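You operate a simulated robot arm through the tools that you are given. There is no shell and no other tool.

You are at the controls of a simulated robot arm. One attempt, no reset.

TASK
Tamp the tray at D30 level, wipe its rim and stand it on the zeroed scale.
Fine: zero the empty scale before the tray goes on; put the tamper with the green band and the wipe beside the mat back where they were. What is to be rubbed or washed off counts as gone when no trace of it is left.

Only the result counts: the job must be done as asked and must still hold three seconds after the hand-in. Knocking over, shifting, dropping, spilling or breaking anything else fails it.

THE ROBOT
A 6-joint arm with a two-finger gripper, fixed in place. Base frame: the origin is at the foot of the arm, x ahead of it, y to its left, z up. Units: mm, rad, N and s.
It reaches about 1298 mm from its shoulder. Its first joint turns from -2.601 to 2.601 rad. Payload 1.57 kg.
The tool frame sits at the grasp point between the pads (the TCP): z along the fingers, y along the line on which they close. The tips reach 21 mm beyond it. The gripper opens to 70 mm. The gripper's body begins 50 mm behind the TCP.
Orientation is that of the tool frame in the base frame, as a unit quaternion [x, y, z, w]. With the fingers straight down and closing along the base's y, the tool's x points along the base's -x, its y along +y and its z along -z.

THE INTERFACE
- The arm moves only by the tool jog_arm. Its argument "moves" is a list of rows, each an object (a shift or turn left out is 0, a gripper value left out holds the last) with "travel": the shift along the tool's x, y, z in mm, a list of three; "rotation": the turn, a rotation vector about the tool's x, y, z in rad, a list of three; "hand": the closure, from 0 (fully open) to 1 (shut). In form: [{"travel": [x, y, z], "rotation": [rx, ry, rz], "hand": hand}, ...]. A call has 1 to 20 rows; each row shifts and turns the commanded pose from where the row before left it, along the tool's axes as they then stand. A row lasts 0.2 s, in which the tool goes at most 50 mm and 0.15 rad; a call with a longer step from one row to the next is refused whole, and so is a gripper value outside its range. A pose out of reach is approached as far as the arm can. The call stops where the force on the tool passes 40 N (or 10 N more than at its start, if that is more) or the arm is blocked; 0.2 s more then pass. The fingers move at their own pace and stop on an object; they squeeze with about 27 N. The grip force told is the motor's: it shows also when the fingers shut on nothing. Time passes only in rows, and 0.2 s behind the last, so rows that do not move let the fingers close. The reply holds the time, the measured pose of the TCP, the force on the tool along the base axes, the opening and the grip force, in the units named above and with some noise, with the torque about the TCP (base axes, N m) and any sound that the robot's microphone picked up.
- Cameras (640 x 400 px; columns grow to the right, rows downward): "scene" is fixed at [399.9, -500.8, 1345.3]; the picture's right is [-0.72, 0.70, 0.00], its down [0.58, 0.60, -0.54] and it looks along [-0.38, -0.39, -0.84] (base axes); focal length 214 px, centre (320, 200). "wrist" rides on the gripper at [79, 4, -81] in the tool frame; the picture's right is [-0.05, 1.00, 0.00], its down [-0.67, -0.04, -0.74] and it looks along [-0.74, -0.04, 0.67] (tool axes); focal length 256 px, centre (320, 200). There is no depth. A picture from a camera that has moved, and an enlarged one, comes with that camera's place and axes in the base frame and with its lens.
- get_image(camera): a new picture of that camera. It takes no simulated time.
- lift_body(by): slides the trunk up (or, below 0, down) by that many mm; the arm rides with it, the base frame stays. It gives what a move gives, with no picture.
- close_up(camera, box): a new picture of the part [left, top, right, bottom] of that camera's present view, enlarged. It takes no simulated time.
- finish_job(): hands the job in; it is judged then, once.

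Places have to be worked out from the pictures, the camera data and where the tool is seen. Open the gripper and draw the arm clear of the work before you hand the job in, unless the task says otherwise.

The tools are called by a JSON object that holds its "api" and its "payload". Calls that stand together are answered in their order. jog_arm: Moves the arm, as the interface text tells. Its arguments: {"type":"object","properties":{"moves":{"type":"array","items":{"type":"object","properties":{"travel":{"type":"array","items":{"type":"number"}},"rotation":{"type":"array","items":{"type":"number"}},"hand":{"type":"number"}}}}},"required":["moves"]} The other tools are called the same way: lift_body (by) slides the trunk up or down; get_image (camera) takes a picture; close_up (camera, box) takes an enlarged picture of a part of a camera's view; finish_job () hands the job in.

At the start:

```text
t: 0.0
ee_pos: [181.5, -565.7, 1069.7]
ee_rot: [0.0, 1.0, -0.001, 0.0]
contact_force: [-0.4, -0.2, -0.1]
ft_torque: [-0.03, 0.02, 0.01]
gripper_width: 69.9
finger_force: 0.2
trunk travel left (down, up): [-750.0, 220.0]
```

scene: 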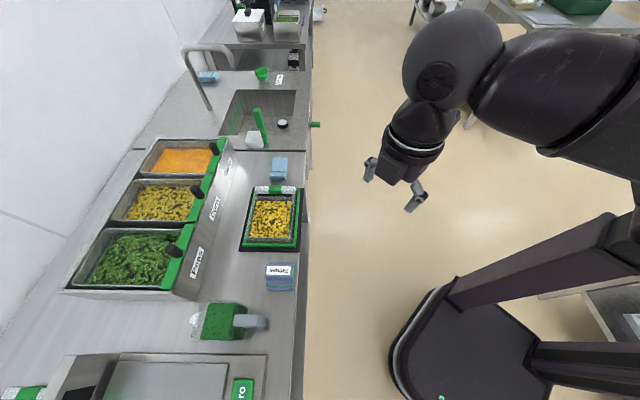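
wrist: 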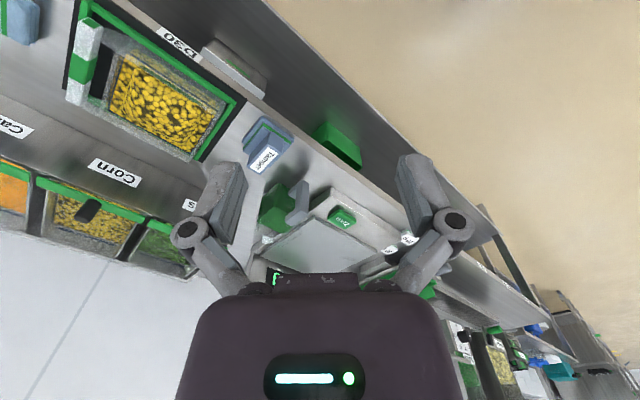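

I'll start by looking closely at the scene before moving anything.

{"api": "close_up", "payload": {"camera": "scene", "box": [220, 140, 320, 260]}}

{"api": "close_up", "payload": {"camera": "scene", "box": [180, 240, 320, 400]}}

{"api": "close_up", "payload": {"camera": "scene", "box": [180, 40, 330, 160]}}

{"api": "close_up", "payload": {"camera": "scene", "box": [0, 260, 300, 400]}}

{"api": "close_up", "payload": {"camera": "wrist", "box": [40, 0, 400, 280]}}

```text
3.33 times, centred on (270, 200) of scene
camera zoom: at [399.9, -500.8, 1345.3], right [-0.72, 0.7, 0.0], down [0.58, 0.6, -0.54], along [-0.38, -0.39, -0.84], focal length 715 px, centre (487, 200)
```

zoom: 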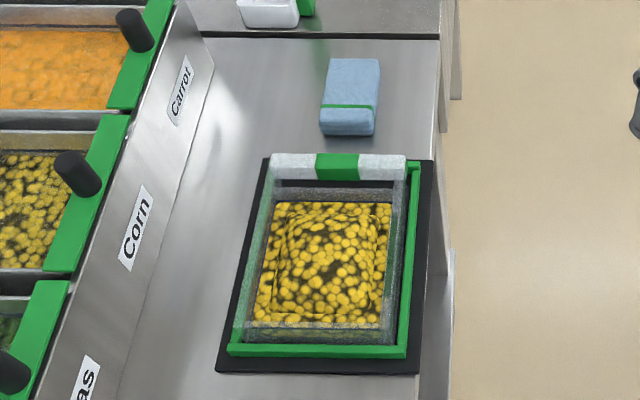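

```text
2.50 times, centred on (250, 320) of scene
camera zoom: at [399.9, -500.8, 1345.3], right [-0.72, 0.7, 0.0], down [0.58, 0.6, -0.54], along [-0.38, -0.39, -0.84], focal length 536 px, centre (495, -100)
```

zoom: 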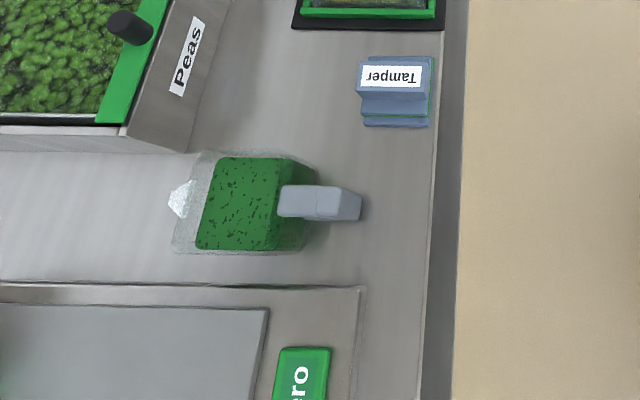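

```text
3.33 times, centred on (255, 100) of scene
camera zoom: at [399.9, -500.8, 1345.3], right [-0.72, 0.7, 0.0], down [0.58, 0.6, -0.54], along [-0.38, -0.39, -0.84], focal length 715 px, centre (537, 533)
```

zoom: 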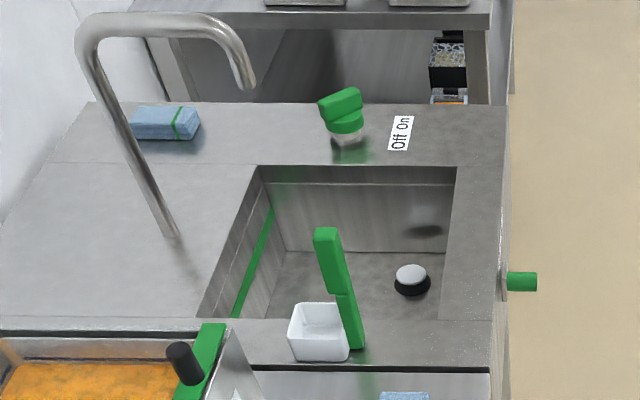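

```text
2.13 times, centred on (150, 330) of scene
camera zoom: at [399.9, -500.8, 1345.3], right [-0.72, 0.7, 0.0], down [0.58, 0.6, -0.54], along [-0.38, -0.39, -0.84], focal length 458 px, centre (683, -77)
```

zoom: 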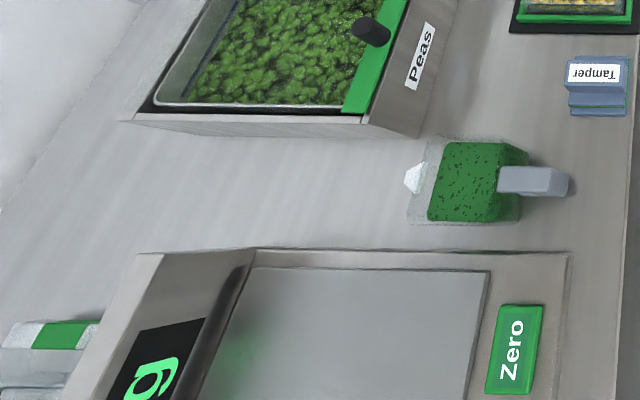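

```text
1.43 times, centred on (220, 140) of wrist
camera zoom: at [102.9, -562.9, 1148.3], right [0.05, 1.0, 0.0], down [0.67, -0.04, 0.74], along [0.74, -0.04, -0.67], focal length 366 px, centre (463, 286)
```

zoom: 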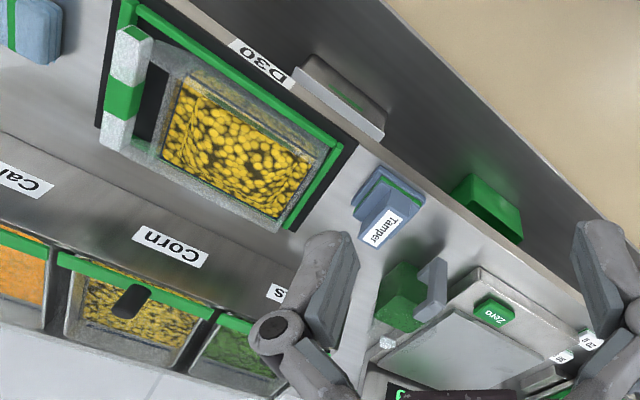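

The bench has a mat with the tray at D30, something labelled "Tamper", and a scale with a Zero button. I'll take tighter close-ups to identify each of them.

{"api": "close_up", "payload": {"camera": "wrist", "box": [230, 100, 410, 280]}}

{"api": "close_up", "payload": {"camera": "wrist", "box": [60, 0, 250, 170]}}

{"api": "close_up", "payload": {"camera": "wrist", "box": [360, 200, 640, 400]}}

{"api": "close_up", "payload": {"camera": "scene", "box": [245, 250, 315, 300]}}

{"api": "close_up", "payload": {"camera": "scene", "box": [180, 290, 280, 350]}}

{"api": "close_up", "payload": {"camera": "scene", "box": [235, 175, 310, 255]}}

```text
2.22 times, centred on (320, 190) of wrist
camera zoom: at [102.9, -562.9, 1148.3], right [0.05, 1.0, 0.0], down [0.67, -0.04, 0.74], along [0.74, -0.04, -0.67], focal length 569 px, centre (320, 222)
```

zoom: 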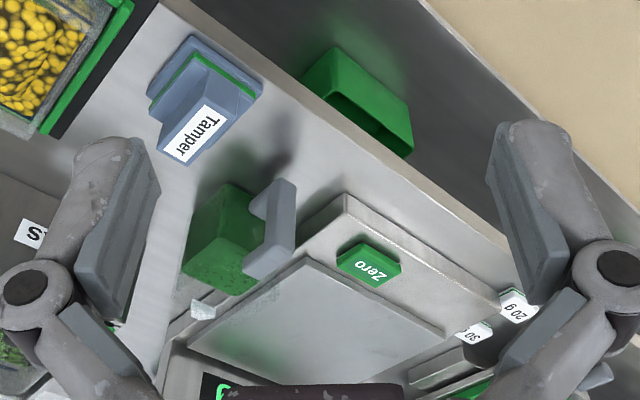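

```text
2.35 times, centred on (155, 85) of wrist
camera zoom: at [102.9, -562.9, 1148.3], right [0.05, 1.0, 0.0], down [0.67, -0.04, 0.74], along [0.74, -0.04, -0.67], focal length 602 px, centre (708, 471)
```

zoom: 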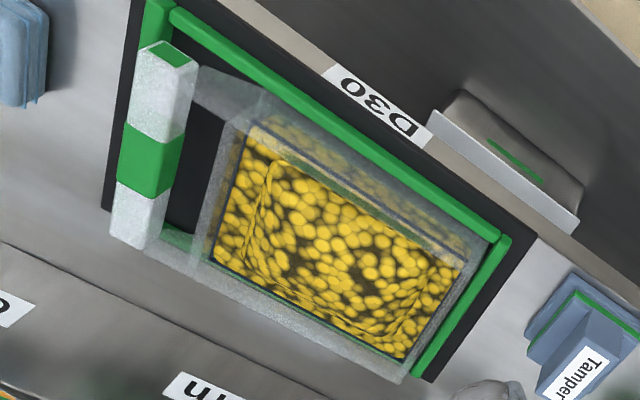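

```text
2.00 times, centred on (500, 300) of wrist
camera zoom: at [102.9, -562.9, 1148.3], right [0.05, 1.0, 0.0], down [0.67, -0.04, 0.74], along [0.74, -0.04, -0.67], focal length 512 px, centre (-40, 0)
```

zoom: 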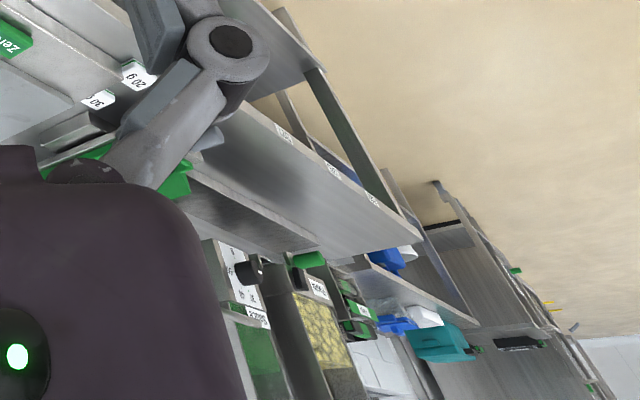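

```text
8.00 times, centred on (280, 275) of scene
camera zoom: at [399.9, -500.8, 1345.3], right [-0.72, 0.7, 0.0], down [0.58, 0.6, -0.54], along [-0.38, -0.39, -0.84], focal length 1716 px, centre (640, -400)
```

zoom: 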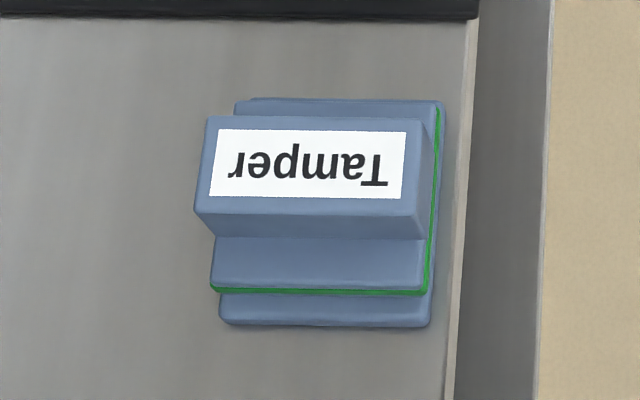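

```text
6.40 times, centred on (230, 320) of scene
camera zoom: at [399.9, -500.8, 1345.3], right [-0.72, 0.7, 0.0], down [0.58, 0.6, -0.54], along [-0.38, -0.39, -0.84], focal length 1373 px, centre (896, -568)
```

zoom: 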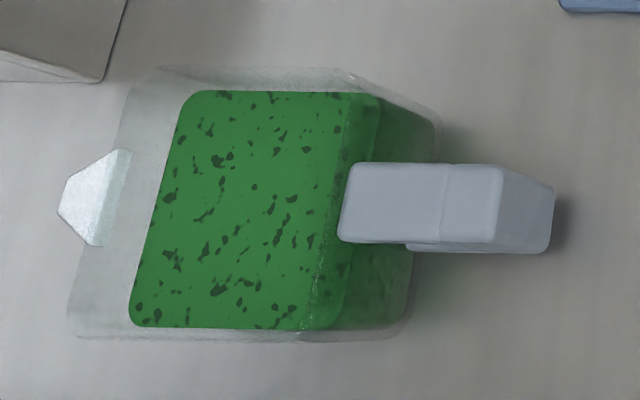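

```text
5.00 times, centred on (272, 215) of scene
camera zoom: at [399.9, -500.8, 1345.3], right [-0.72, 0.7, 0.0], down [0.58, 0.6, -0.54], along [-0.38, -0.39, -0.84], focal length 1072 px, centre (558, 125)
```

zoom: 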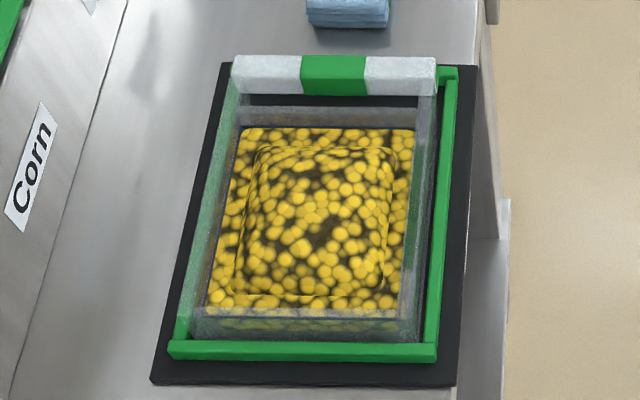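

The bench edge runs at about 45° in the base frame. Its long direction u is about (0.68, 0.73) and the inward direction v is about (0.73, -0.68). I'll turn the tool so its y lies along u, then look again.

{"api": "jog_arm", "payload": {"moves": [{"rotation": [0, 0, 0.15]}, {"rotation": [0, 0, 0.15]}, {"rotation": [0, 0, 0.15]}, {"rotation": [0, 0, 0.15]}, {"rotation": [0, 0, 0.15]}, {"travel": [0, -40, 0]}, {"travel": [0, -40, 0]}, {"travel": [0, -40, 0]}]}}

{"api": "get_image", "payload": {"camera": "wrist"}}

{"api": "get_image", "payload": {"camera": "scene"}}

```text
t: 1.8
ee_pos: [96.8, -653.7, 1068.6]
ee_rot: [0.366, 0.93, 0.0, 0.0]
contact_force: [-0.9, -0.5, -0.1]
ft_torque: [0.01, 0.03, 0.01]
gripper_width: 70.1
finger_force: 0.2
trunk travel left (down, up): [-750.0, 220.0]
```

```text
taken
camera wrist: at [42.1, -597.2, 1148.1], right [0.72, 0.69, 0.0], down [0.46, -0.48, 0.74], along [0.52, -0.54, -0.67], focal length 256 px, centre (320, 200)
```

wrist: 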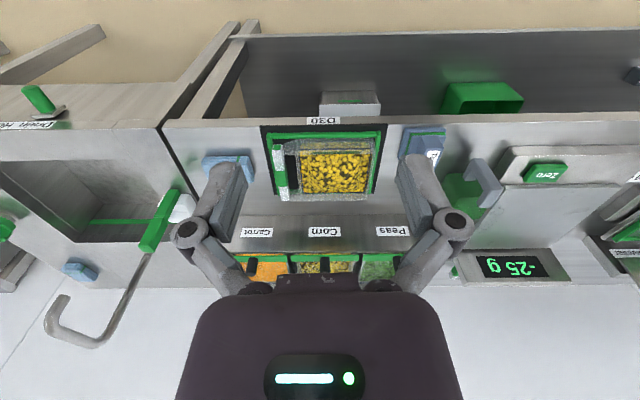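

```text
taken
```

scene: 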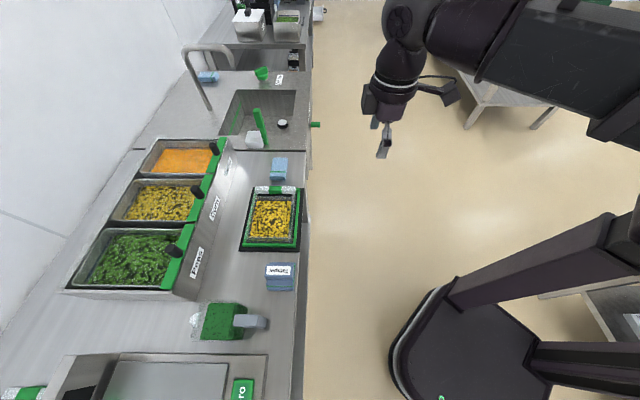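

The scale reads -25 g, so it does need zeroing. The bench works out to be at 45°, so I'll square the tool to it and go lower for a better look at the tray and the neighbouring items.

{"api": "jog_arm", "payload": {"moves": [{"rotation": [0, 0, 0.0356]}, {"travel": [0, 0, 40]}, {"travel": [0, 0, 40]}, {"travel": [0, 0, 40]}]}}

{"api": "get_image", "payload": {"camera": "wrist"}}

{"api": "close_up", "payload": {"camera": "wrist", "box": [230, 80, 410, 220]}}

```text
t: 2.8
ee_pos: [98.3, -653.2, 1069.1]
ee_rot: [0.383, 0.924, 0.0, 0.0]
contact_force: [0.5, 0.0, -0.4]
ft_torque: [0.0, -0.02, -0.02]
gripper_width: 69.8
finger_force: 0.0
out of reach, approached as far as the arm can: row 2, 3, 4
trunk travel left (down, up): [-750.0, 220.0]
```

```text
taken
camera wrist: at [45.4, -595.3, 1148.2], right [0.74, 0.67, 0.0], down [0.45, -0.5, 0.74], along [0.5, -0.55, -0.67], focal length 256 px, centre (320, 200)
```

wrist: 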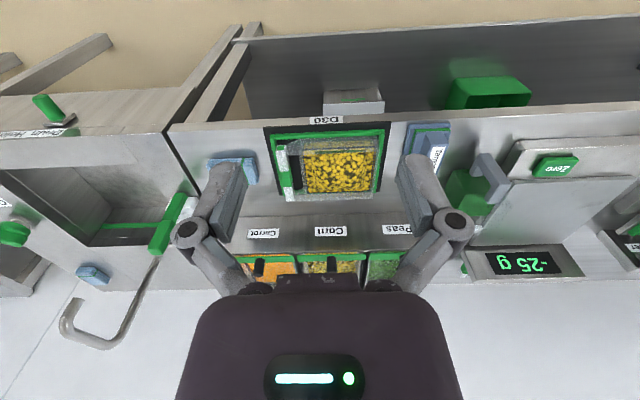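

```text
2.86 times, centred on (320, 150) of wrist
camera zoom: at [45.4, -595.3, 1148.2], right [0.74, 0.67, 0.0], down [0.45, -0.5, 0.74], along [0.5, -0.55, -0.67], focal length 731 px, centre (320, 343)
```

zoom: 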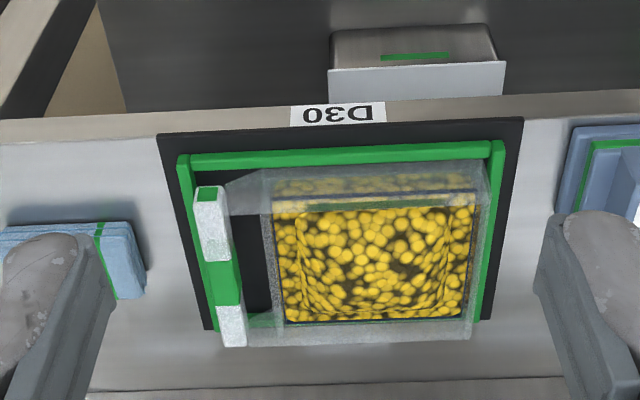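

The arm can't go lower with the trunk at this height, so I'll slide the trunk down.

{"api": "lift_body", "payload": {"by": -150}}

{"api": "get_image", "payload": {"camera": "wrist"}}

{"api": "close_up", "payload": {"camera": "wrist", "box": [210, 60, 430, 200]}}

```text
t: 4.5
ee_pos: [98.0, -652.9, 919.3]
ee_rot: [0.382, 0.924, 0.0, 0.0]
contact_force: [0.2, -0.5, -0.3]
ft_torque: [-0.04, 0.03, 0.02]
gripper_width: 69.9
finger_force: 0.1
trunk travel left (down, up): [-600.0, 370.0]
```

```text
taken
camera wrist: at [45.5, -595.2, 998.3], right [0.74, 0.67, 0.0], down [0.45, -0.5, 0.74], along [0.5, -0.55, -0.67], focal length 256 px, centre (320, 200)
```

wrist: 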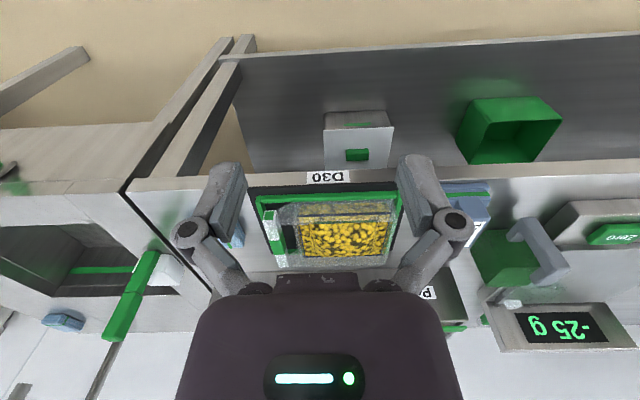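

```text
2.86 times, centred on (320, 130) of wrist
camera zoom: at [45.5, -595.2, 998.3], right [0.74, 0.67, 0.0], down [0.45, -0.5, 0.74], along [0.5, -0.55, -0.67], focal length 731 px, centre (320, 400)
```

zoom: 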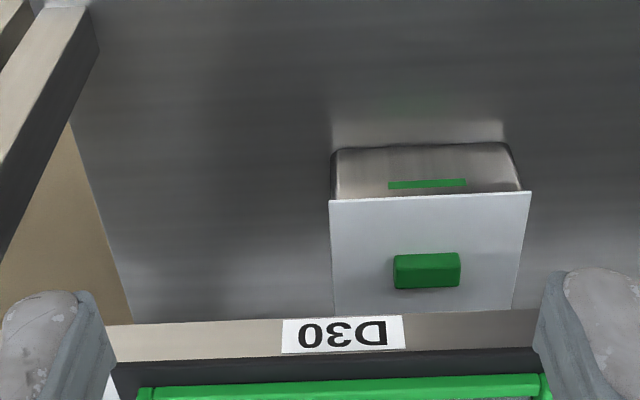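

Lowering the trunk worked and the mat top comes out near z≈747. I'll move in toward the bench so the tray shows above the fingers in the picture, and look down on the rim.

{"api": "jog_arm", "payload": {"moves": [{"travel": [-40, 0, 0]}, {"travel": [-40, 0, 0]}, {"travel": [-40, 0, 0]}]}}

{"api": "get_image", "payload": {"camera": "wrist"}}

{"api": "close_up", "payload": {"camera": "wrist", "box": [220, 20, 420, 180]}}

{"api": "close_up", "payload": {"camera": "wrist", "box": [420, 0, 640, 180]}}

{"api": "close_up", "payload": {"camera": "wrist", "box": [80, 0, 300, 180]}}

```text
t: 5.3
ee_pos: [183.3, -738.7, 919.1]
ee_rot: [0.382, 0.924, 0.001, 0.0]
contact_force: [-0.1, 0.1, 0.3]
ft_torque: [-0.01, -0.01, 0.01]
gripper_width: 69.9
finger_force: 0.1
trunk travel left (down, up): [-600.0, 370.0]
```

```text
taken
camera wrist: at [130.9, -680.6, 998.2], right [0.74, 0.67, 0.0], down [0.45, -0.5, 0.74], along [0.5, -0.55, -0.67], focal length 256 px, centre (320, 200)
```

wrist: 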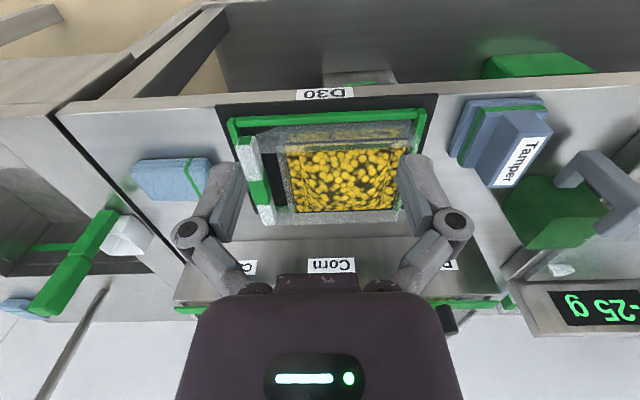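

```text
2.50 times, centred on (320, 100) of wrist
camera zoom: at [130.9, -680.6, 998.2], right [0.74, 0.67, 0.0], down [0.45, -0.5, 0.74], along [0.5, -0.55, -0.67], focal length 640 px, centre (320, 450)
```

zoom: 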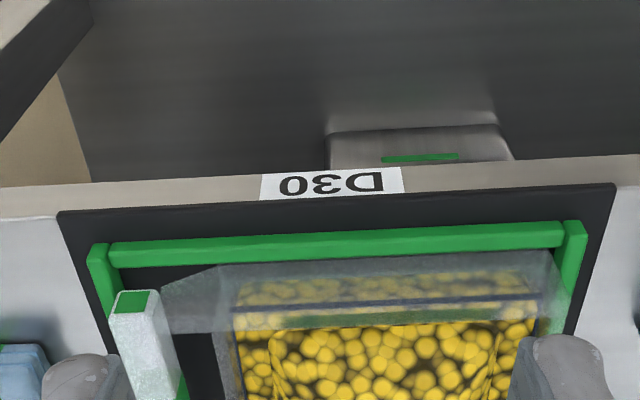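

```text
2.22 times, centred on (530, 90) of wrist
camera zoom: at [130.9, -680.6, 998.2], right [0.74, 0.67, 0.0], down [0.45, -0.5, 0.74], along [0.5, -0.55, -0.67], focal length 569 px, centre (-147, 444)
```

zoom: 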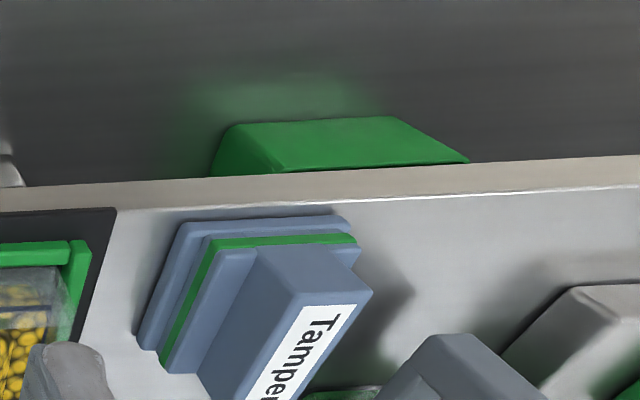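

```text
2.22 times, centred on (190, 90) of wrist
camera zoom: at [130.9, -680.6, 998.2], right [0.74, 0.67, 0.0], down [0.45, -0.5, 0.74], along [0.5, -0.55, -0.67], focal length 569 px, centre (609, 444)
```

zoom: 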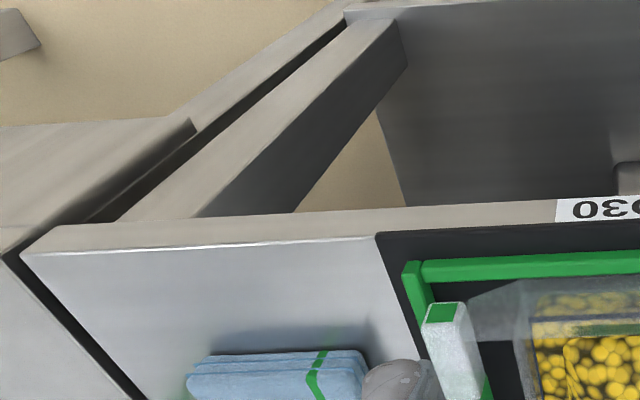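

I need a clear look at the rim, so I'll move further in to see the tray from straighter above.

{"api": "jog_arm", "payload": {"moves": [{"travel": [-40, 0, 0]}, {"travel": [-30, 0, 0]}]}}

{"api": "get_image", "payload": {"camera": "wrist"}}

{"api": "close_up", "payload": {"camera": "wrist", "box": [200, 0, 330, 140]}}

{"api": "close_up", "payload": {"camera": "wrist", "box": [320, 0, 450, 140]}}

{"api": "close_up", "payload": {"camera": "wrist", "box": [210, 90, 450, 230]}}

```text
t: 6.0
ee_pos: [233.4, -789.0, 918.4]
ee_rot: [0.383, 0.924, 0.0, 0.001]
contact_force: [0.2, -0.1, -0.4]
ft_torque: [0.0, 0.01, 0.01]
gripper_width: 70.2
finger_force: 0.1
trunk travel left (down, up): [-600.0, 370.0]
```

```text
taken
camera wrist: at [180.1, -730.7, 998.0], right [0.74, 0.67, 0.0], down [0.45, -0.5, 0.74], along [0.5, -0.55, -0.67], focal length 256 px, centre (320, 200)
```

wrist: 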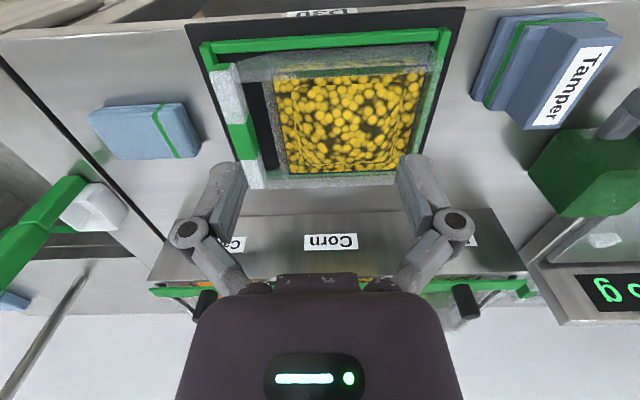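

```text
2.86 times, centred on (265, 70) of wrist
camera zoom: at [180.1, -730.7, 998.0], right [0.74, 0.67, 0.0], down [0.45, -0.5, 0.74], along [0.5, -0.55, -0.67], focal length 731 px, centre (477, 571)
```

zoom: 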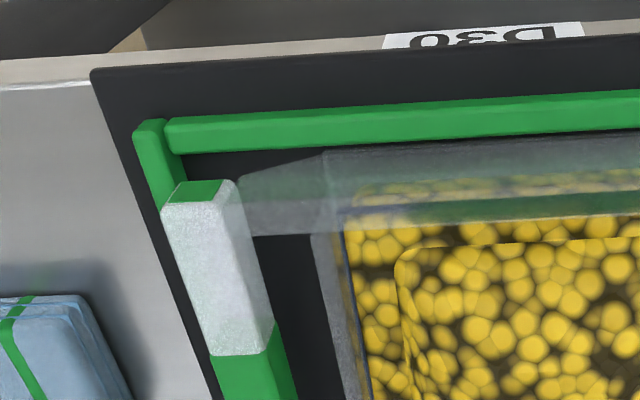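

```text
2.86 times, centred on (385, 70) of wrist
camera zoom: at [180.1, -730.7, 998.0], right [0.74, 0.67, 0.0], down [0.45, -0.5, 0.74], along [0.5, -0.55, -0.67], focal length 731 px, centre (134, 571)
```

zoom: 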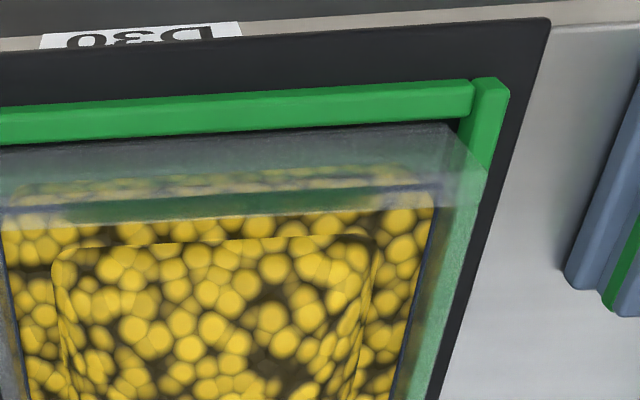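

```text
2.67 times, centred on (330, 160) of wrist
camera zoom: at [180.1, -730.7, 998.0], right [0.74, 0.67, 0.0], down [0.45, -0.5, 0.74], along [0.5, -0.55, -0.67], focal length 683 px, centre (293, 307)
```

zoom: 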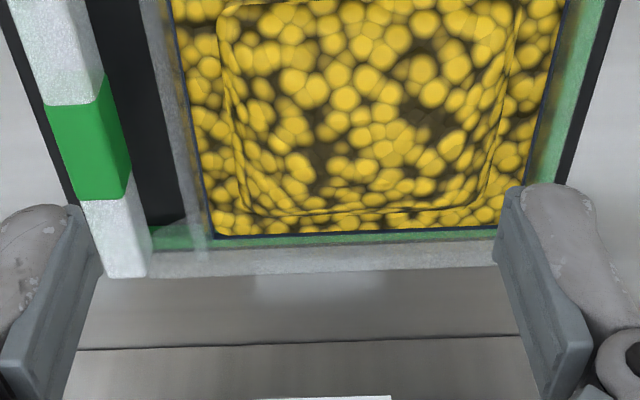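

No obvious dirt shows from this angle; the tray is translucent, sits inside a low green frame, and has its handle at the -u end. I'll go up and across to look at the tamper, jug and scale.

{"api": "jog_arm", "payload": {"moves": [{"travel": [0, 0, -40]}, {"travel": [0, 40, -20]}, {"travel": [0, 45, 0]}, {"travel": [0, 45, 0]}, {"travel": [0, 45, 0]}]}}

{"api": "get_image", "payload": {"camera": "wrist"}}

{"api": "close_up", "payload": {"camera": "wrist", "box": [220, 40, 400, 180]}}

{"api": "close_up", "payload": {"camera": "wrist", "box": [380, 20, 640, 220]}}

{"api": "close_up", "payload": {"camera": "wrist", "box": [40, 40, 260, 200]}}

```text
t: 7.2
ee_pos: [355.1, -665.7, 918.1]
ee_rot: [0.383, 0.924, 0.0, 0.0]
contact_force: [0.1, 0.0, -0.1]
ft_torque: [-0.03, -0.03, 0.01]
gripper_width: 69.8
finger_force: 0.0
out of reach, approached as far as the arm can: row 1, 2
trunk travel left (down, up): [-600.0, 370.0]
```

```text
taken
camera wrist: at [300.9, -606.1, 998.4], right [0.74, 0.67, 0.0], down [0.45, -0.5, 0.74], along [0.5, -0.55, -0.67], focal length 256 px, centre (320, 200)
```

wrist: 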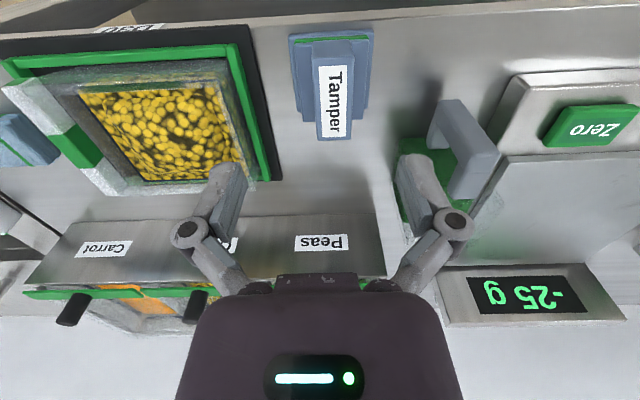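

```text
2.86 times, centred on (310, 110) of wrist
camera zoom: at [300.9, -606.1, 998.4], right [0.74, 0.67, 0.0], down [0.45, -0.5, 0.74], along [0.5, -0.55, -0.67], focal length 731 px, centre (349, 457)
```

zoom: 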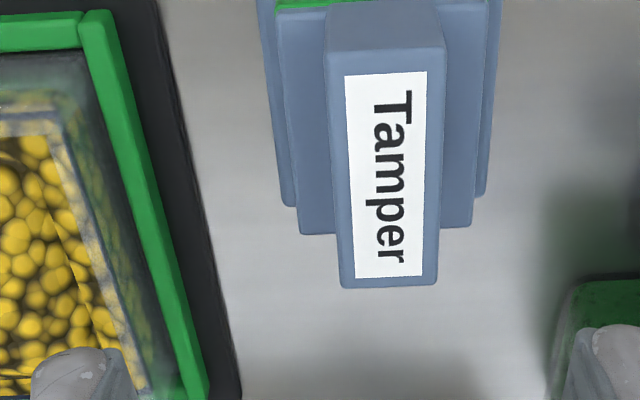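

```text
2.00 times, centred on (510, 120) of wrist
camera zoom: at [300.9, -606.1, 998.4], right [0.74, 0.67, 0.0], down [0.45, -0.5, 0.74], along [0.5, -0.55, -0.67], focal length 512 px, centre (-60, 360)
```

zoom: 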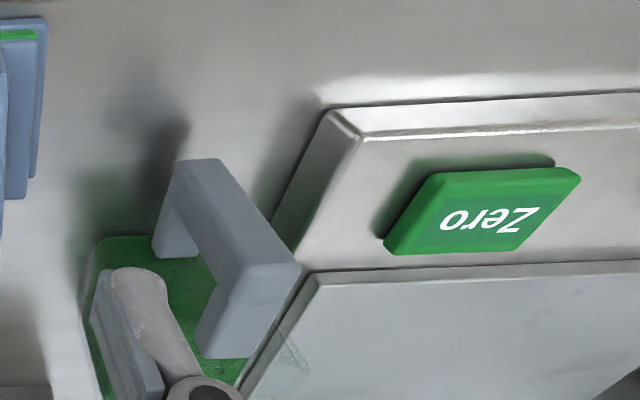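

```text
2.50 times, centred on (150, 120) of wrist
camera zoom: at [300.9, -606.1, 998.4], right [0.74, 0.67, 0.0], down [0.45, -0.5, 0.74], along [0.5, -0.55, -0.67], focal length 640 px, centre (745, 400)
```

zoom: 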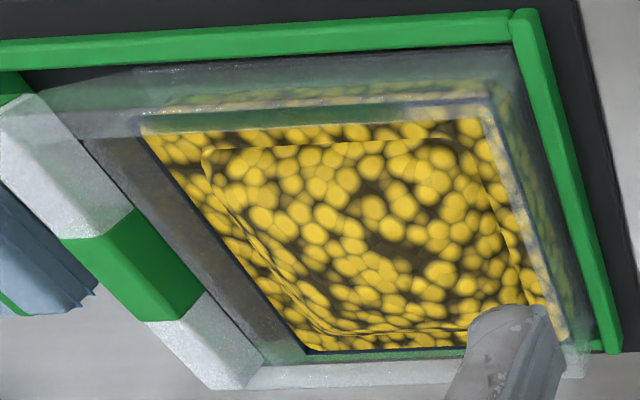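

Vertical arm travel was refused in both directions, so I'll test small vertical steps to see how z behaves.

{"api": "jog_arm", "payload": {"moves": [{"travel": [0, 0, -10]}]}}

{"api": "jog_arm", "payload": {"moves": [{"travel": [0, 0, 5]}]}}

```text
t: 7.5
ee_pos: [353.2, -664.8, 918.1]
ee_rot: [0.382, 0.924, 0.0, 0.0]
contact_force: [-0.8, -0.1, -0.4]
ft_torque: [-0.02, -0.03, 0.0]
gripper_width: 70.1
finger_force: 0.2
out of reach, approached as far as the arm can: row 1
trunk travel left (down, up): [-600.0, 370.0]
```

```text
t: 8.0
ee_pos: [352.9, -663.8, 918.8]
ee_rot: [0.383, 0.924, 0.0, 0.0]
contact_force: [0.2, 0.5, -0.2]
ft_torque: [-0.01, 0.0, 0.03]
gripper_width: 70.2
finger_force: 0.2
out of reach, approached as far as the arm can: row 1
trunk travel left (down, up): [-600.0, 370.0]
```

Vertical motion has to come from the trunk. The tamper's handle is about 29 mm wide along u, centred near u≈-210, v≈741, with its top near z≈805. I'll centre over it, part-close the fingers for clearance, and lower to z≈850 for a closer look.

{"api": "jog_arm", "payload": {"moves": [{"travel": [-22, 10, 0], "hand": 0.2}, {"hand": 0.2}]}}

{"api": "lift_body", "payload": {"by": -60}}

{"api": "get_image", "payload": {"camera": "wrist"}}

{"api": "close_up", "payload": {"camera": "wrist", "box": [210, 60, 430, 220]}}

{"api": "close_up", "payload": {"camera": "scene", "box": [220, 180, 380, 320]}}

```text
t: 8.6
ee_pos: [377.8, -675.8, 917.4]
ee_rot: [0.383, 0.924, 0.0, 0.001]
contact_force: [0.3, -0.4, 0.0]
ft_torque: [-0.01, 0.0, -0.01]
gripper_width: 55.9
finger_force: 0.0
trunk travel left (down, up): [-600.0, 370.0]
```

```text
t: 9.6
ee_pos: [377.3, -673.3, 858.4]
ee_rot: [0.383, 0.924, -0.001, 0.0]
contact_force: [-0.2, -0.5, 0.3]
ft_torque: [-0.03, 0.02, 0.03]
gripper_width: 56.0
finger_force: 0.0
trunk travel left (down, up): [-540.0, 430.0]
```

```text
taken
camera wrist: at [324.0, -616.4, 938.3], right [0.74, 0.67, 0.0], down [0.45, -0.5, 0.74], along [0.5, -0.55, -0.67], focal length 256 px, centre (320, 200)
```

wrist: 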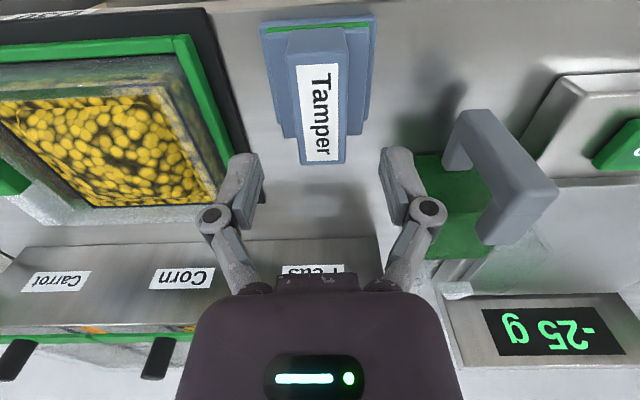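

```text
2.50 times, centred on (320, 140) of wrist
camera zoom: at [324.0, -616.4, 938.3], right [0.74, 0.67, 0.0], down [0.45, -0.5, 0.74], along [0.5, -0.55, -0.67], focal length 640 px, centre (320, 350)
```

zoom: 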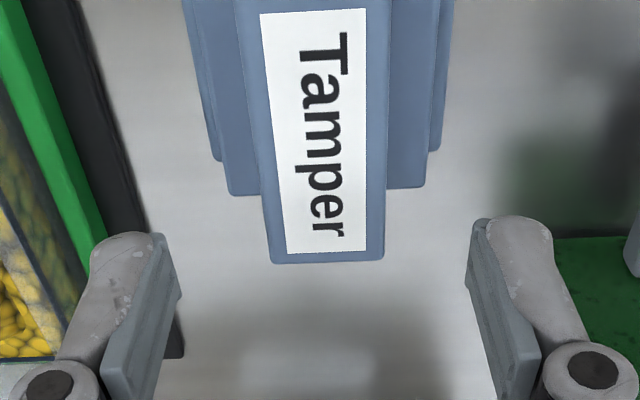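

```text
2.86 times, centred on (300, 250) of scene
camera zoom: at [399.9, -500.8, 1345.3], right [-0.72, 0.7, 0.0], down [0.58, 0.6, -0.54], along [-0.38, -0.39, -0.84], focal length 613 px, centre (377, 57)
```

zoom: 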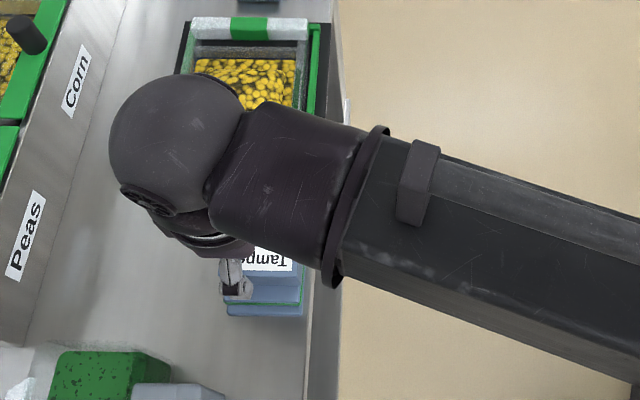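

The tool is lined up over the handle; its top is at about z≈808 and the shoulder of the base below it at about 779. I'll shift slightly to centre along the handle and lower to z≈806.

{"api": "jog_arm", "payload": {"moves": [{"travel": [3, -0.5, 0]}]}}

{"api": "lift_body", "payload": {"by": -40}}

{"api": "get_image", "payload": {"camera": "wrist"}}

```text
t: 9.9
ee_pos: [374.6, -673.9, 858.7]
ee_rot: [0.382, 0.924, 0.0, 0.0]
contact_force: [-0.2, 0.8, 0.6]
ft_torque: [0.02, 0.01, -0.02]
gripper_width: 56.0
finger_force: 0.1
trunk travel left (down, up): [-540.0, 430.0]
```

```text
t: 10.8
ee_pos: [373.3, -672.4, 818.2]
ee_rot: [0.383, 0.924, 0.001, 0.0]
contact_force: [-0.1, -0.3, -0.5]
ft_torque: [-0.05, 0.0, -0.01]
gripper_width: 56.2
finger_force: 0.0
trunk travel left (down, up): [-500.0, 470.0]
```

```text
taken
camera wrist: at [321.4, -614.6, 898.3], right [0.74, 0.67, 0.0], down [0.45, -0.5, 0.74], along [0.5, -0.55, -0.67], focal length 256 px, centre (320, 200)
```

wrist: 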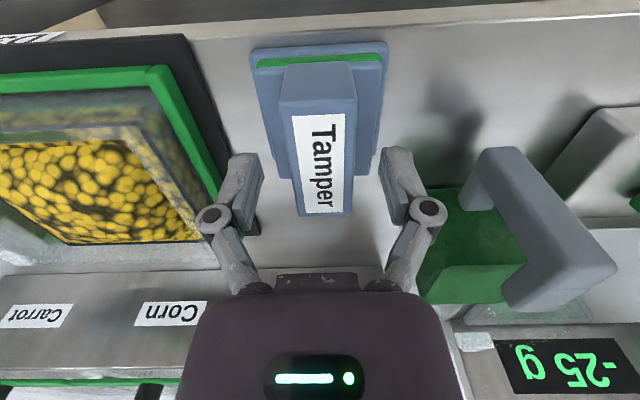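

The fingers straddle the handle cleanly with room to the jug. I'll lower another 12 mm, checking the force for contact.

{"api": "lift_body", "payload": {"by": -12}}

{"api": "close_up", "payload": {"camera": "wrist", "box": [200, 20, 440, 240]}}

```text
t: 11.4
ee_pos: [373.6, -672.0, 806.5]
ee_rot: [0.382, 0.924, 0.0, 0.0]
contact_force: [-0.3, -0.9, -0.4]
ft_torque: [-0.01, -0.02, -0.03]
gripper_width: 55.9
finger_force: 0.2
trunk travel left (down, up): [-488.0, 482.0]
```

```text
1.82 times, centred on (320, 130) of wrist
camera zoom: at [321.5, -614.7, 886.3], right [0.74, 0.67, 0.0], down [0.45, -0.5, 0.74], along [0.5, -0.55, -0.67], focal length 465 px, centre (320, 327)
```

zoom: 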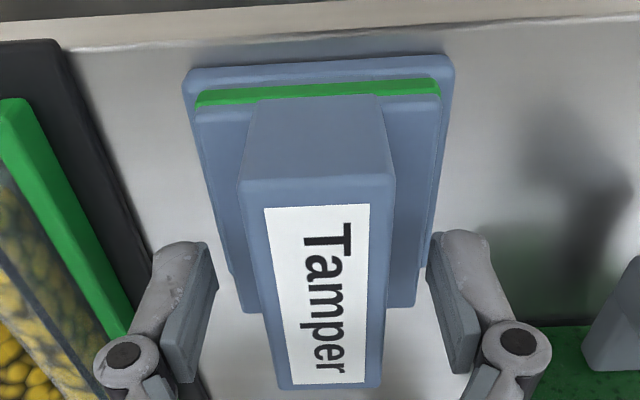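

No contact yet. I'll go 3 mm lower, then close on the handle.

{"api": "lift_body", "payload": {"by": -3}}

{"api": "jog_arm", "payload": {"moves": [{"hand": 0.5}, {"hand": 0.7}, {"hand": 1}, {"hand": 1}, {"hand": 1}]}}

{"api": "get_image", "payload": {"camera": "wrist"}}

```text
t: 11.9
ee_pos: [374.4, -672.5, 803.8]
ee_rot: [0.382, 0.924, 0.0, -0.001]
contact_force: [-0.2, -0.5, 0.4]
ft_torque: [0.0, 0.02, 0.02]
gripper_width: 56.0
finger_force: 0.0
trunk travel left (down, up): [-485.0, 485.0]
```

```text
t: 13.1
ee_pos: [374.7, -673.3, 803.4]
ee_rot: [0.383, 0.924, 0.0, 0.0]
contact_force: [0.9, -0.9, 1.9]
ft_torque: [0.0, -0.03, 0.01]
gripper_width: 29.5
finger_force: 26.8
trunk travel left (down, up): [-485.0, 485.0]
```

```text
taken
camera wrist: at [321.5, -614.6, 883.3], right [0.74, 0.67, 0.0], down [0.45, -0.5, 0.74], along [0.5, -0.55, -0.67], focal length 256 px, centre (320, 200)
```

wrist: 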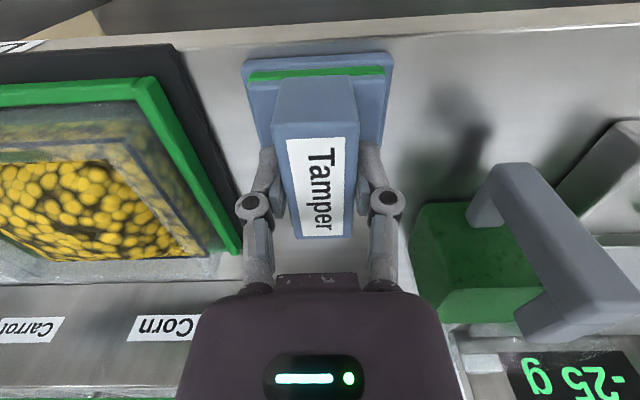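

The handle is held at 29.5 mm. I'll raise the trunk 80 mm and read the weight.

{"api": "lift_body", "payload": {"by": 80}}

{"api": "get_image", "payload": {"camera": "wrist"}}

{"api": "get_image", "payload": {"camera": "scene"}}

```text
t: 14.3
ee_pos: [375.0, -673.1, 883.5]
ee_rot: [0.383, 0.924, 0.001, 0.001]
contact_force: [0.6, 0.2, -1.6]
ft_torque: [0.0, 0.01, 0.0]
gripper_width: 29.3
finger_force: 26.9
trunk travel left (down, up): [-565.0, 405.0]
```

```text
taken
camera wrist: at [321.5, -614.8, 963.2], right [0.74, 0.67, 0.0], down [0.45, -0.5, 0.74], along [0.5, -0.55, -0.67], focal length 256 px, centre (320, 200)
```

wrist: 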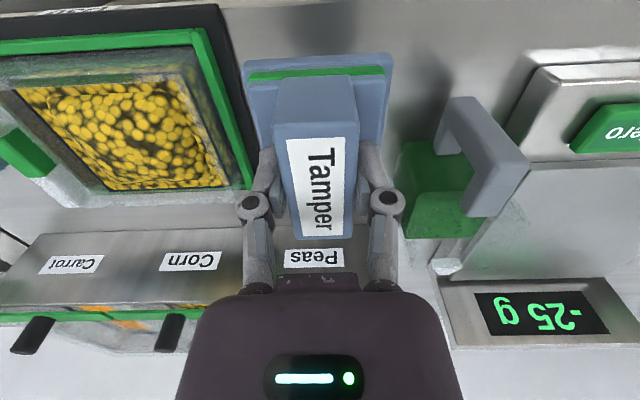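

```text
taken
```

scene: 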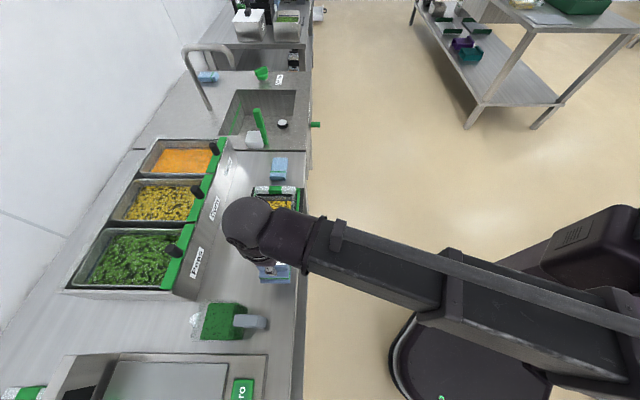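

The tamper weighs about 1.6 N and hangs level. I put the tray interior at u≈-434…-306 and v≈734…841, with the heap near z≈785. I'll carry the tamper over the centre.

{"api": "jog_arm", "payload": {"moves": [{"travel": [-12, -40, 0]}, {"travel": [-12, -40, 0]}, {"travel": [-12, -40, 0]}, {"travel": [-11, -39, 0]}, {}]}}

{"api": "get_image", "payload": {"camera": "wrist"}}

{"api": "close_up", "payload": {"camera": "scene", "box": [220, 160, 340, 270]}}

```text
t: 15.5
ee_pos: [295.1, -819.1, 883.9]
ee_rot: [0.383, 0.924, 0.0, 0.0]
contact_force: [-0.6, 0.2, -0.6]
ft_torque: [0.01, 0.0, 0.0]
gripper_width: 29.6
finger_force: 27.0
trunk travel left (down, up): [-565.0, 405.0]
```

```text
taken
camera wrist: at [241.3, -760.4, 963.1], right [0.74, 0.67, 0.0], down [0.45, -0.5, 0.74], along [0.5, -0.55, -0.67], focal length 256 px, centre (320, 200)
```

wrist: 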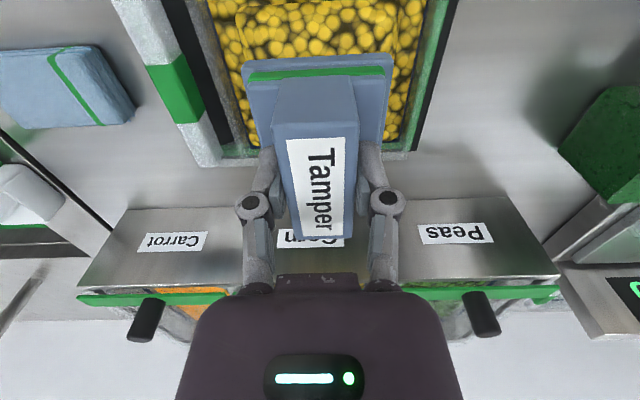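

```text
3.64 times, centred on (280, 215) of scene
camera zoom: at [399.9, -500.8, 1345.3], right [-0.72, 0.7, 0.0], down [0.58, 0.6, -0.54], along [-0.38, -0.39, -0.84], focal length 780 px, centre (466, 146)
```

zoom: 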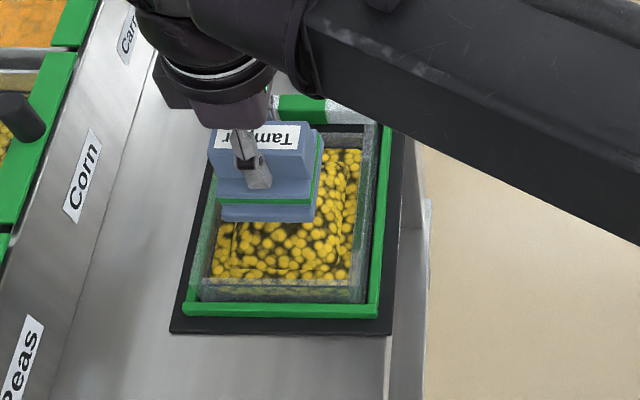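

Centred over the tray. I'll lower in stages, watching the force for first contact with the heap.

{"api": "lift_body", "payload": {"by": -25}}

{"api": "lift_body", "payload": {"by": -6}}

{"api": "close_up", "payload": {"camera": "wrist", "box": [180, 0, 460, 200]}}

{"api": "close_up", "payload": {"camera": "scene", "box": [220, 160, 340, 270]}}

```text
t: 16.2
ee_pos: [294.6, -818.6, 858.5]
ee_rot: [0.383, 0.924, 0.0, 0.001]
contact_force: [0.5, 1.3, -2.5]
ft_torque: [-0.02, 0.01, 0.0]
gripper_width: 29.4
finger_force: 27.2
trunk travel left (down, up): [-540.0, 430.0]
```

```text
t: 16.7
ee_pos: [295.6, -817.9, 851.3]
ee_rot: [0.382, 0.924, 0.0, 0.0]
contact_force: [-0.2, 0.5, -0.4]
ft_torque: [-0.01, -0.02, -0.02]
gripper_width: 29.8
finger_force: 26.9
trunk travel left (down, up): [-534.0, 436.0]
```

```text
2.00 times, centred on (320, 100) of wrist
camera zoom: at [241.6, -760.2, 932.2], right [0.74, 0.67, 0.0], down [0.45, -0.5, 0.74], along [0.5, -0.55, -0.67], focal length 512 px, centre (320, 400)
```

zoom: 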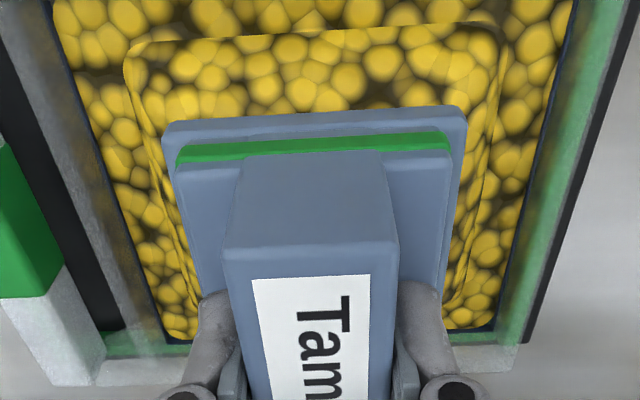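

```text
3.64 times, centred on (280, 215) of scene
camera zoom: at [399.9, -500.8, 1345.3], right [-0.72, 0.7, 0.0], down [0.58, 0.6, -0.54], along [-0.38, -0.39, -0.84], focal length 780 px, centre (466, 146)
```

zoom: 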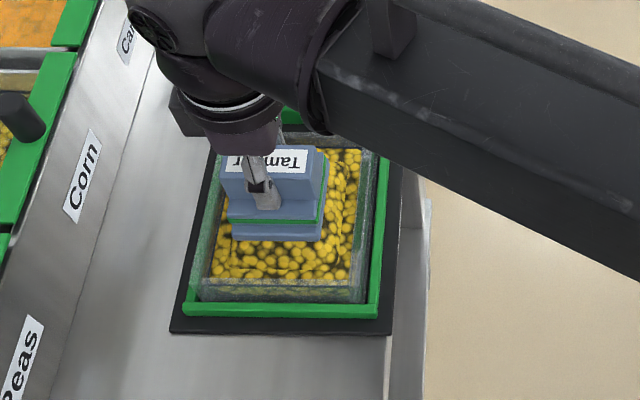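

The base of the tamper is over the heap, slightly left of its middle. I'll continue down in small steps.

{"api": "lift_body", "payload": {"by": -4}}

{"api": "lift_body", "payload": {"by": -3}}

{"api": "lift_body", "payload": {"by": -3}}

```text
t: 17.3
ee_pos: [294.0, -818.2, 848.0]
ee_rot: [0.383, 0.924, 0.0, 0.0]
contact_force: [-0.4, 0.5, -1.6]
ft_torque: [-0.03, -0.02, 0.01]
gripper_width: 29.3
finger_force: 27.0
trunk travel left (down, up): [-530.0, 440.0]
```

```text
t: 17.8
ee_pos: [293.9, -818.7, 845.2]
ee_rot: [0.383, 0.924, -0.001, 0.0]
contact_force: [1.0, 0.2, -0.1]
ft_torque: [0.01, 0.01, 0.01]
gripper_width: 29.3
finger_force: 26.9
trunk travel left (down, up): [-527.0, 443.0]
```

```text
t: 18.3
ee_pos: [294.7, -818.6, 842.8]
ee_rot: [0.383, 0.924, 0.0, -0.001]
contact_force: [0.1, -0.4, -1.8]
ft_torque: [0.0, -0.02, 0.0]
gripper_width: 29.6
finger_force: 27.7
trunk travel left (down, up): [-524.0, 446.0]
```

Still no contact at z≈843, so I'll keep lowering.

{"api": "lift_body", "payload": {"by": -3}}

{"api": "lift_body", "payload": {"by": -2}}

{"api": "lift_body", "payload": {"by": -2}}

{"api": "close_up", "payload": {"camera": "wrist", "box": [180, 0, 460, 200]}}

```text
t: 18.8
ee_pos: [294.2, -818.9, 839.2]
ee_rot: [0.383, 0.924, 0.0, -0.001]
contact_force: [0.7, 0.0, -1.3]
ft_torque: [0.0, 0.0, 0.02]
gripper_width: 29.5
finger_force: 26.8
trunk travel left (down, up): [-521.0, 449.0]
```

```text
t: 19.3
ee_pos: [294.1, -818.8, 837.3]
ee_rot: [0.383, 0.924, 0.0, -0.001]
contact_force: [-0.3, -0.1, -1.6]
ft_torque: [0.0, 0.01, 0.02]
gripper_width: 29.2
finger_force: 27.1
trunk travel left (down, up): [-519.0, 451.0]
```

```text
t: 19.9
ee_pos: [293.2, -818.1, 835.7]
ee_rot: [0.383, 0.924, 0.001, 0.001]
contact_force: [-0.6, 0.2, -1.2]
ft_torque: [-0.02, 0.02, 0.0]
gripper_width: 29.4
finger_force: 26.8
trunk travel left (down, up): [-517.0, 453.0]
```

```text
2.00 times, centred on (320, 100) of wrist
camera zoom: at [241.6, -760.2, 915.2], right [0.74, 0.67, 0.0], down [0.45, -0.5, 0.74], along [0.5, -0.55, -0.67], focal length 512 px, centre (320, 400)
```

zoom: 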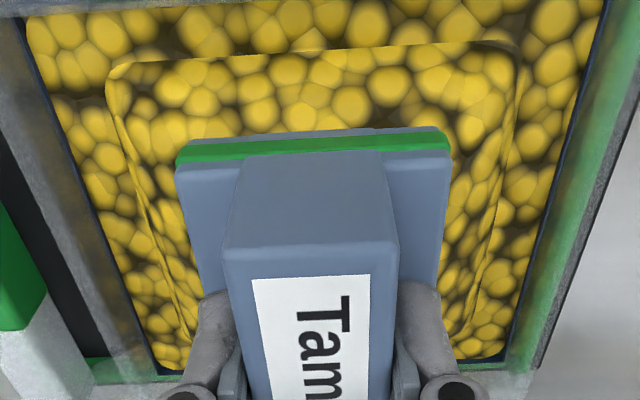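

The lower layer of the tamper has sunk into the heap without noticeable resistance. I'll continue in small steps until I feel force.

{"api": "lift_body", "payload": {"by": -2}}

{"api": "lift_body", "payload": {"by": -2}}

{"api": "close_up", "payload": {"camera": "wrist", "box": [180, 0, 460, 200]}}

{"api": "close_up", "payload": {"camera": "scene", "box": [240, 180, 310, 250]}}

```text
t: 20.4
ee_pos: [294.7, -818.5, 833.1]
ee_rot: [0.382, 0.924, -0.001, 0.0]
contact_force: [-0.1, -0.3, 1.5]
ft_torque: [0.01, 0.01, 0.02]
gripper_width: 29.5
finger_force: 26.7
trunk travel left (down, up): [-515.0, 455.0]
```

```text
t: 20.9
ee_pos: [294.8, -817.0, 833.4]
ee_rot: [0.382, 0.924, -0.001, 0.001]
contact_force: [2.6, -7.1, 25.6]
ft_torque: [-0.11, -0.03, 0.04]
gripper_width: 29.4
finger_force: 27.7
trunk travel left (down, up): [-513.0, 457.0]
```

```text
2.00 times, centred on (320, 100) of wrist
camera zoom: at [241.3, -759.6, 912.8], right [0.74, 0.67, 0.0], down [0.45, -0.49, 0.75], along [0.5, -0.56, -0.67], focal length 512 px, centre (320, 400)
```

zoom: 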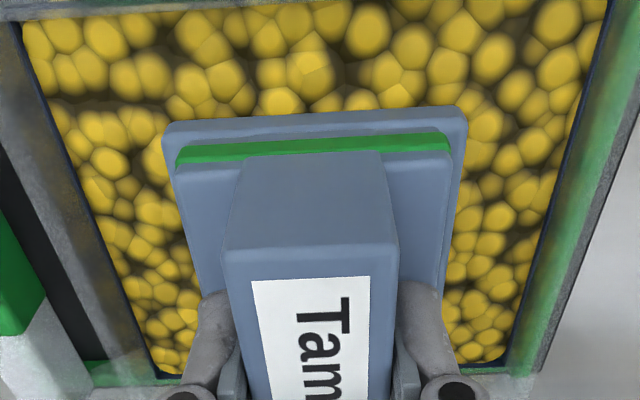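

```text
5.71 times, centred on (275, 215) of scene
camera zoom: at [399.9, -500.8, 1345.3], right [-0.72, 0.7, 0.0], down [0.58, 0.6, -0.54], along [-0.38, -0.39, -0.84], focal length 1226 px, centre (577, 114)
```

zoom: 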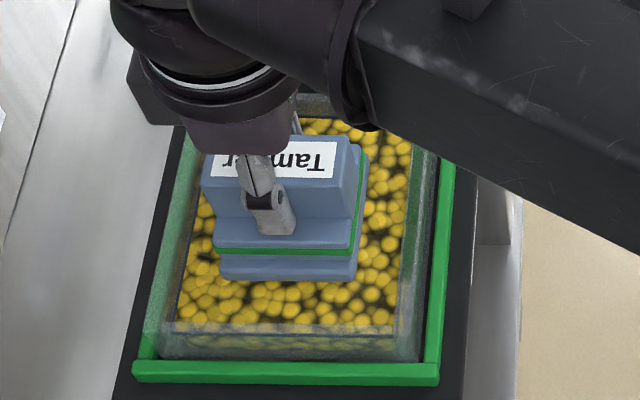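

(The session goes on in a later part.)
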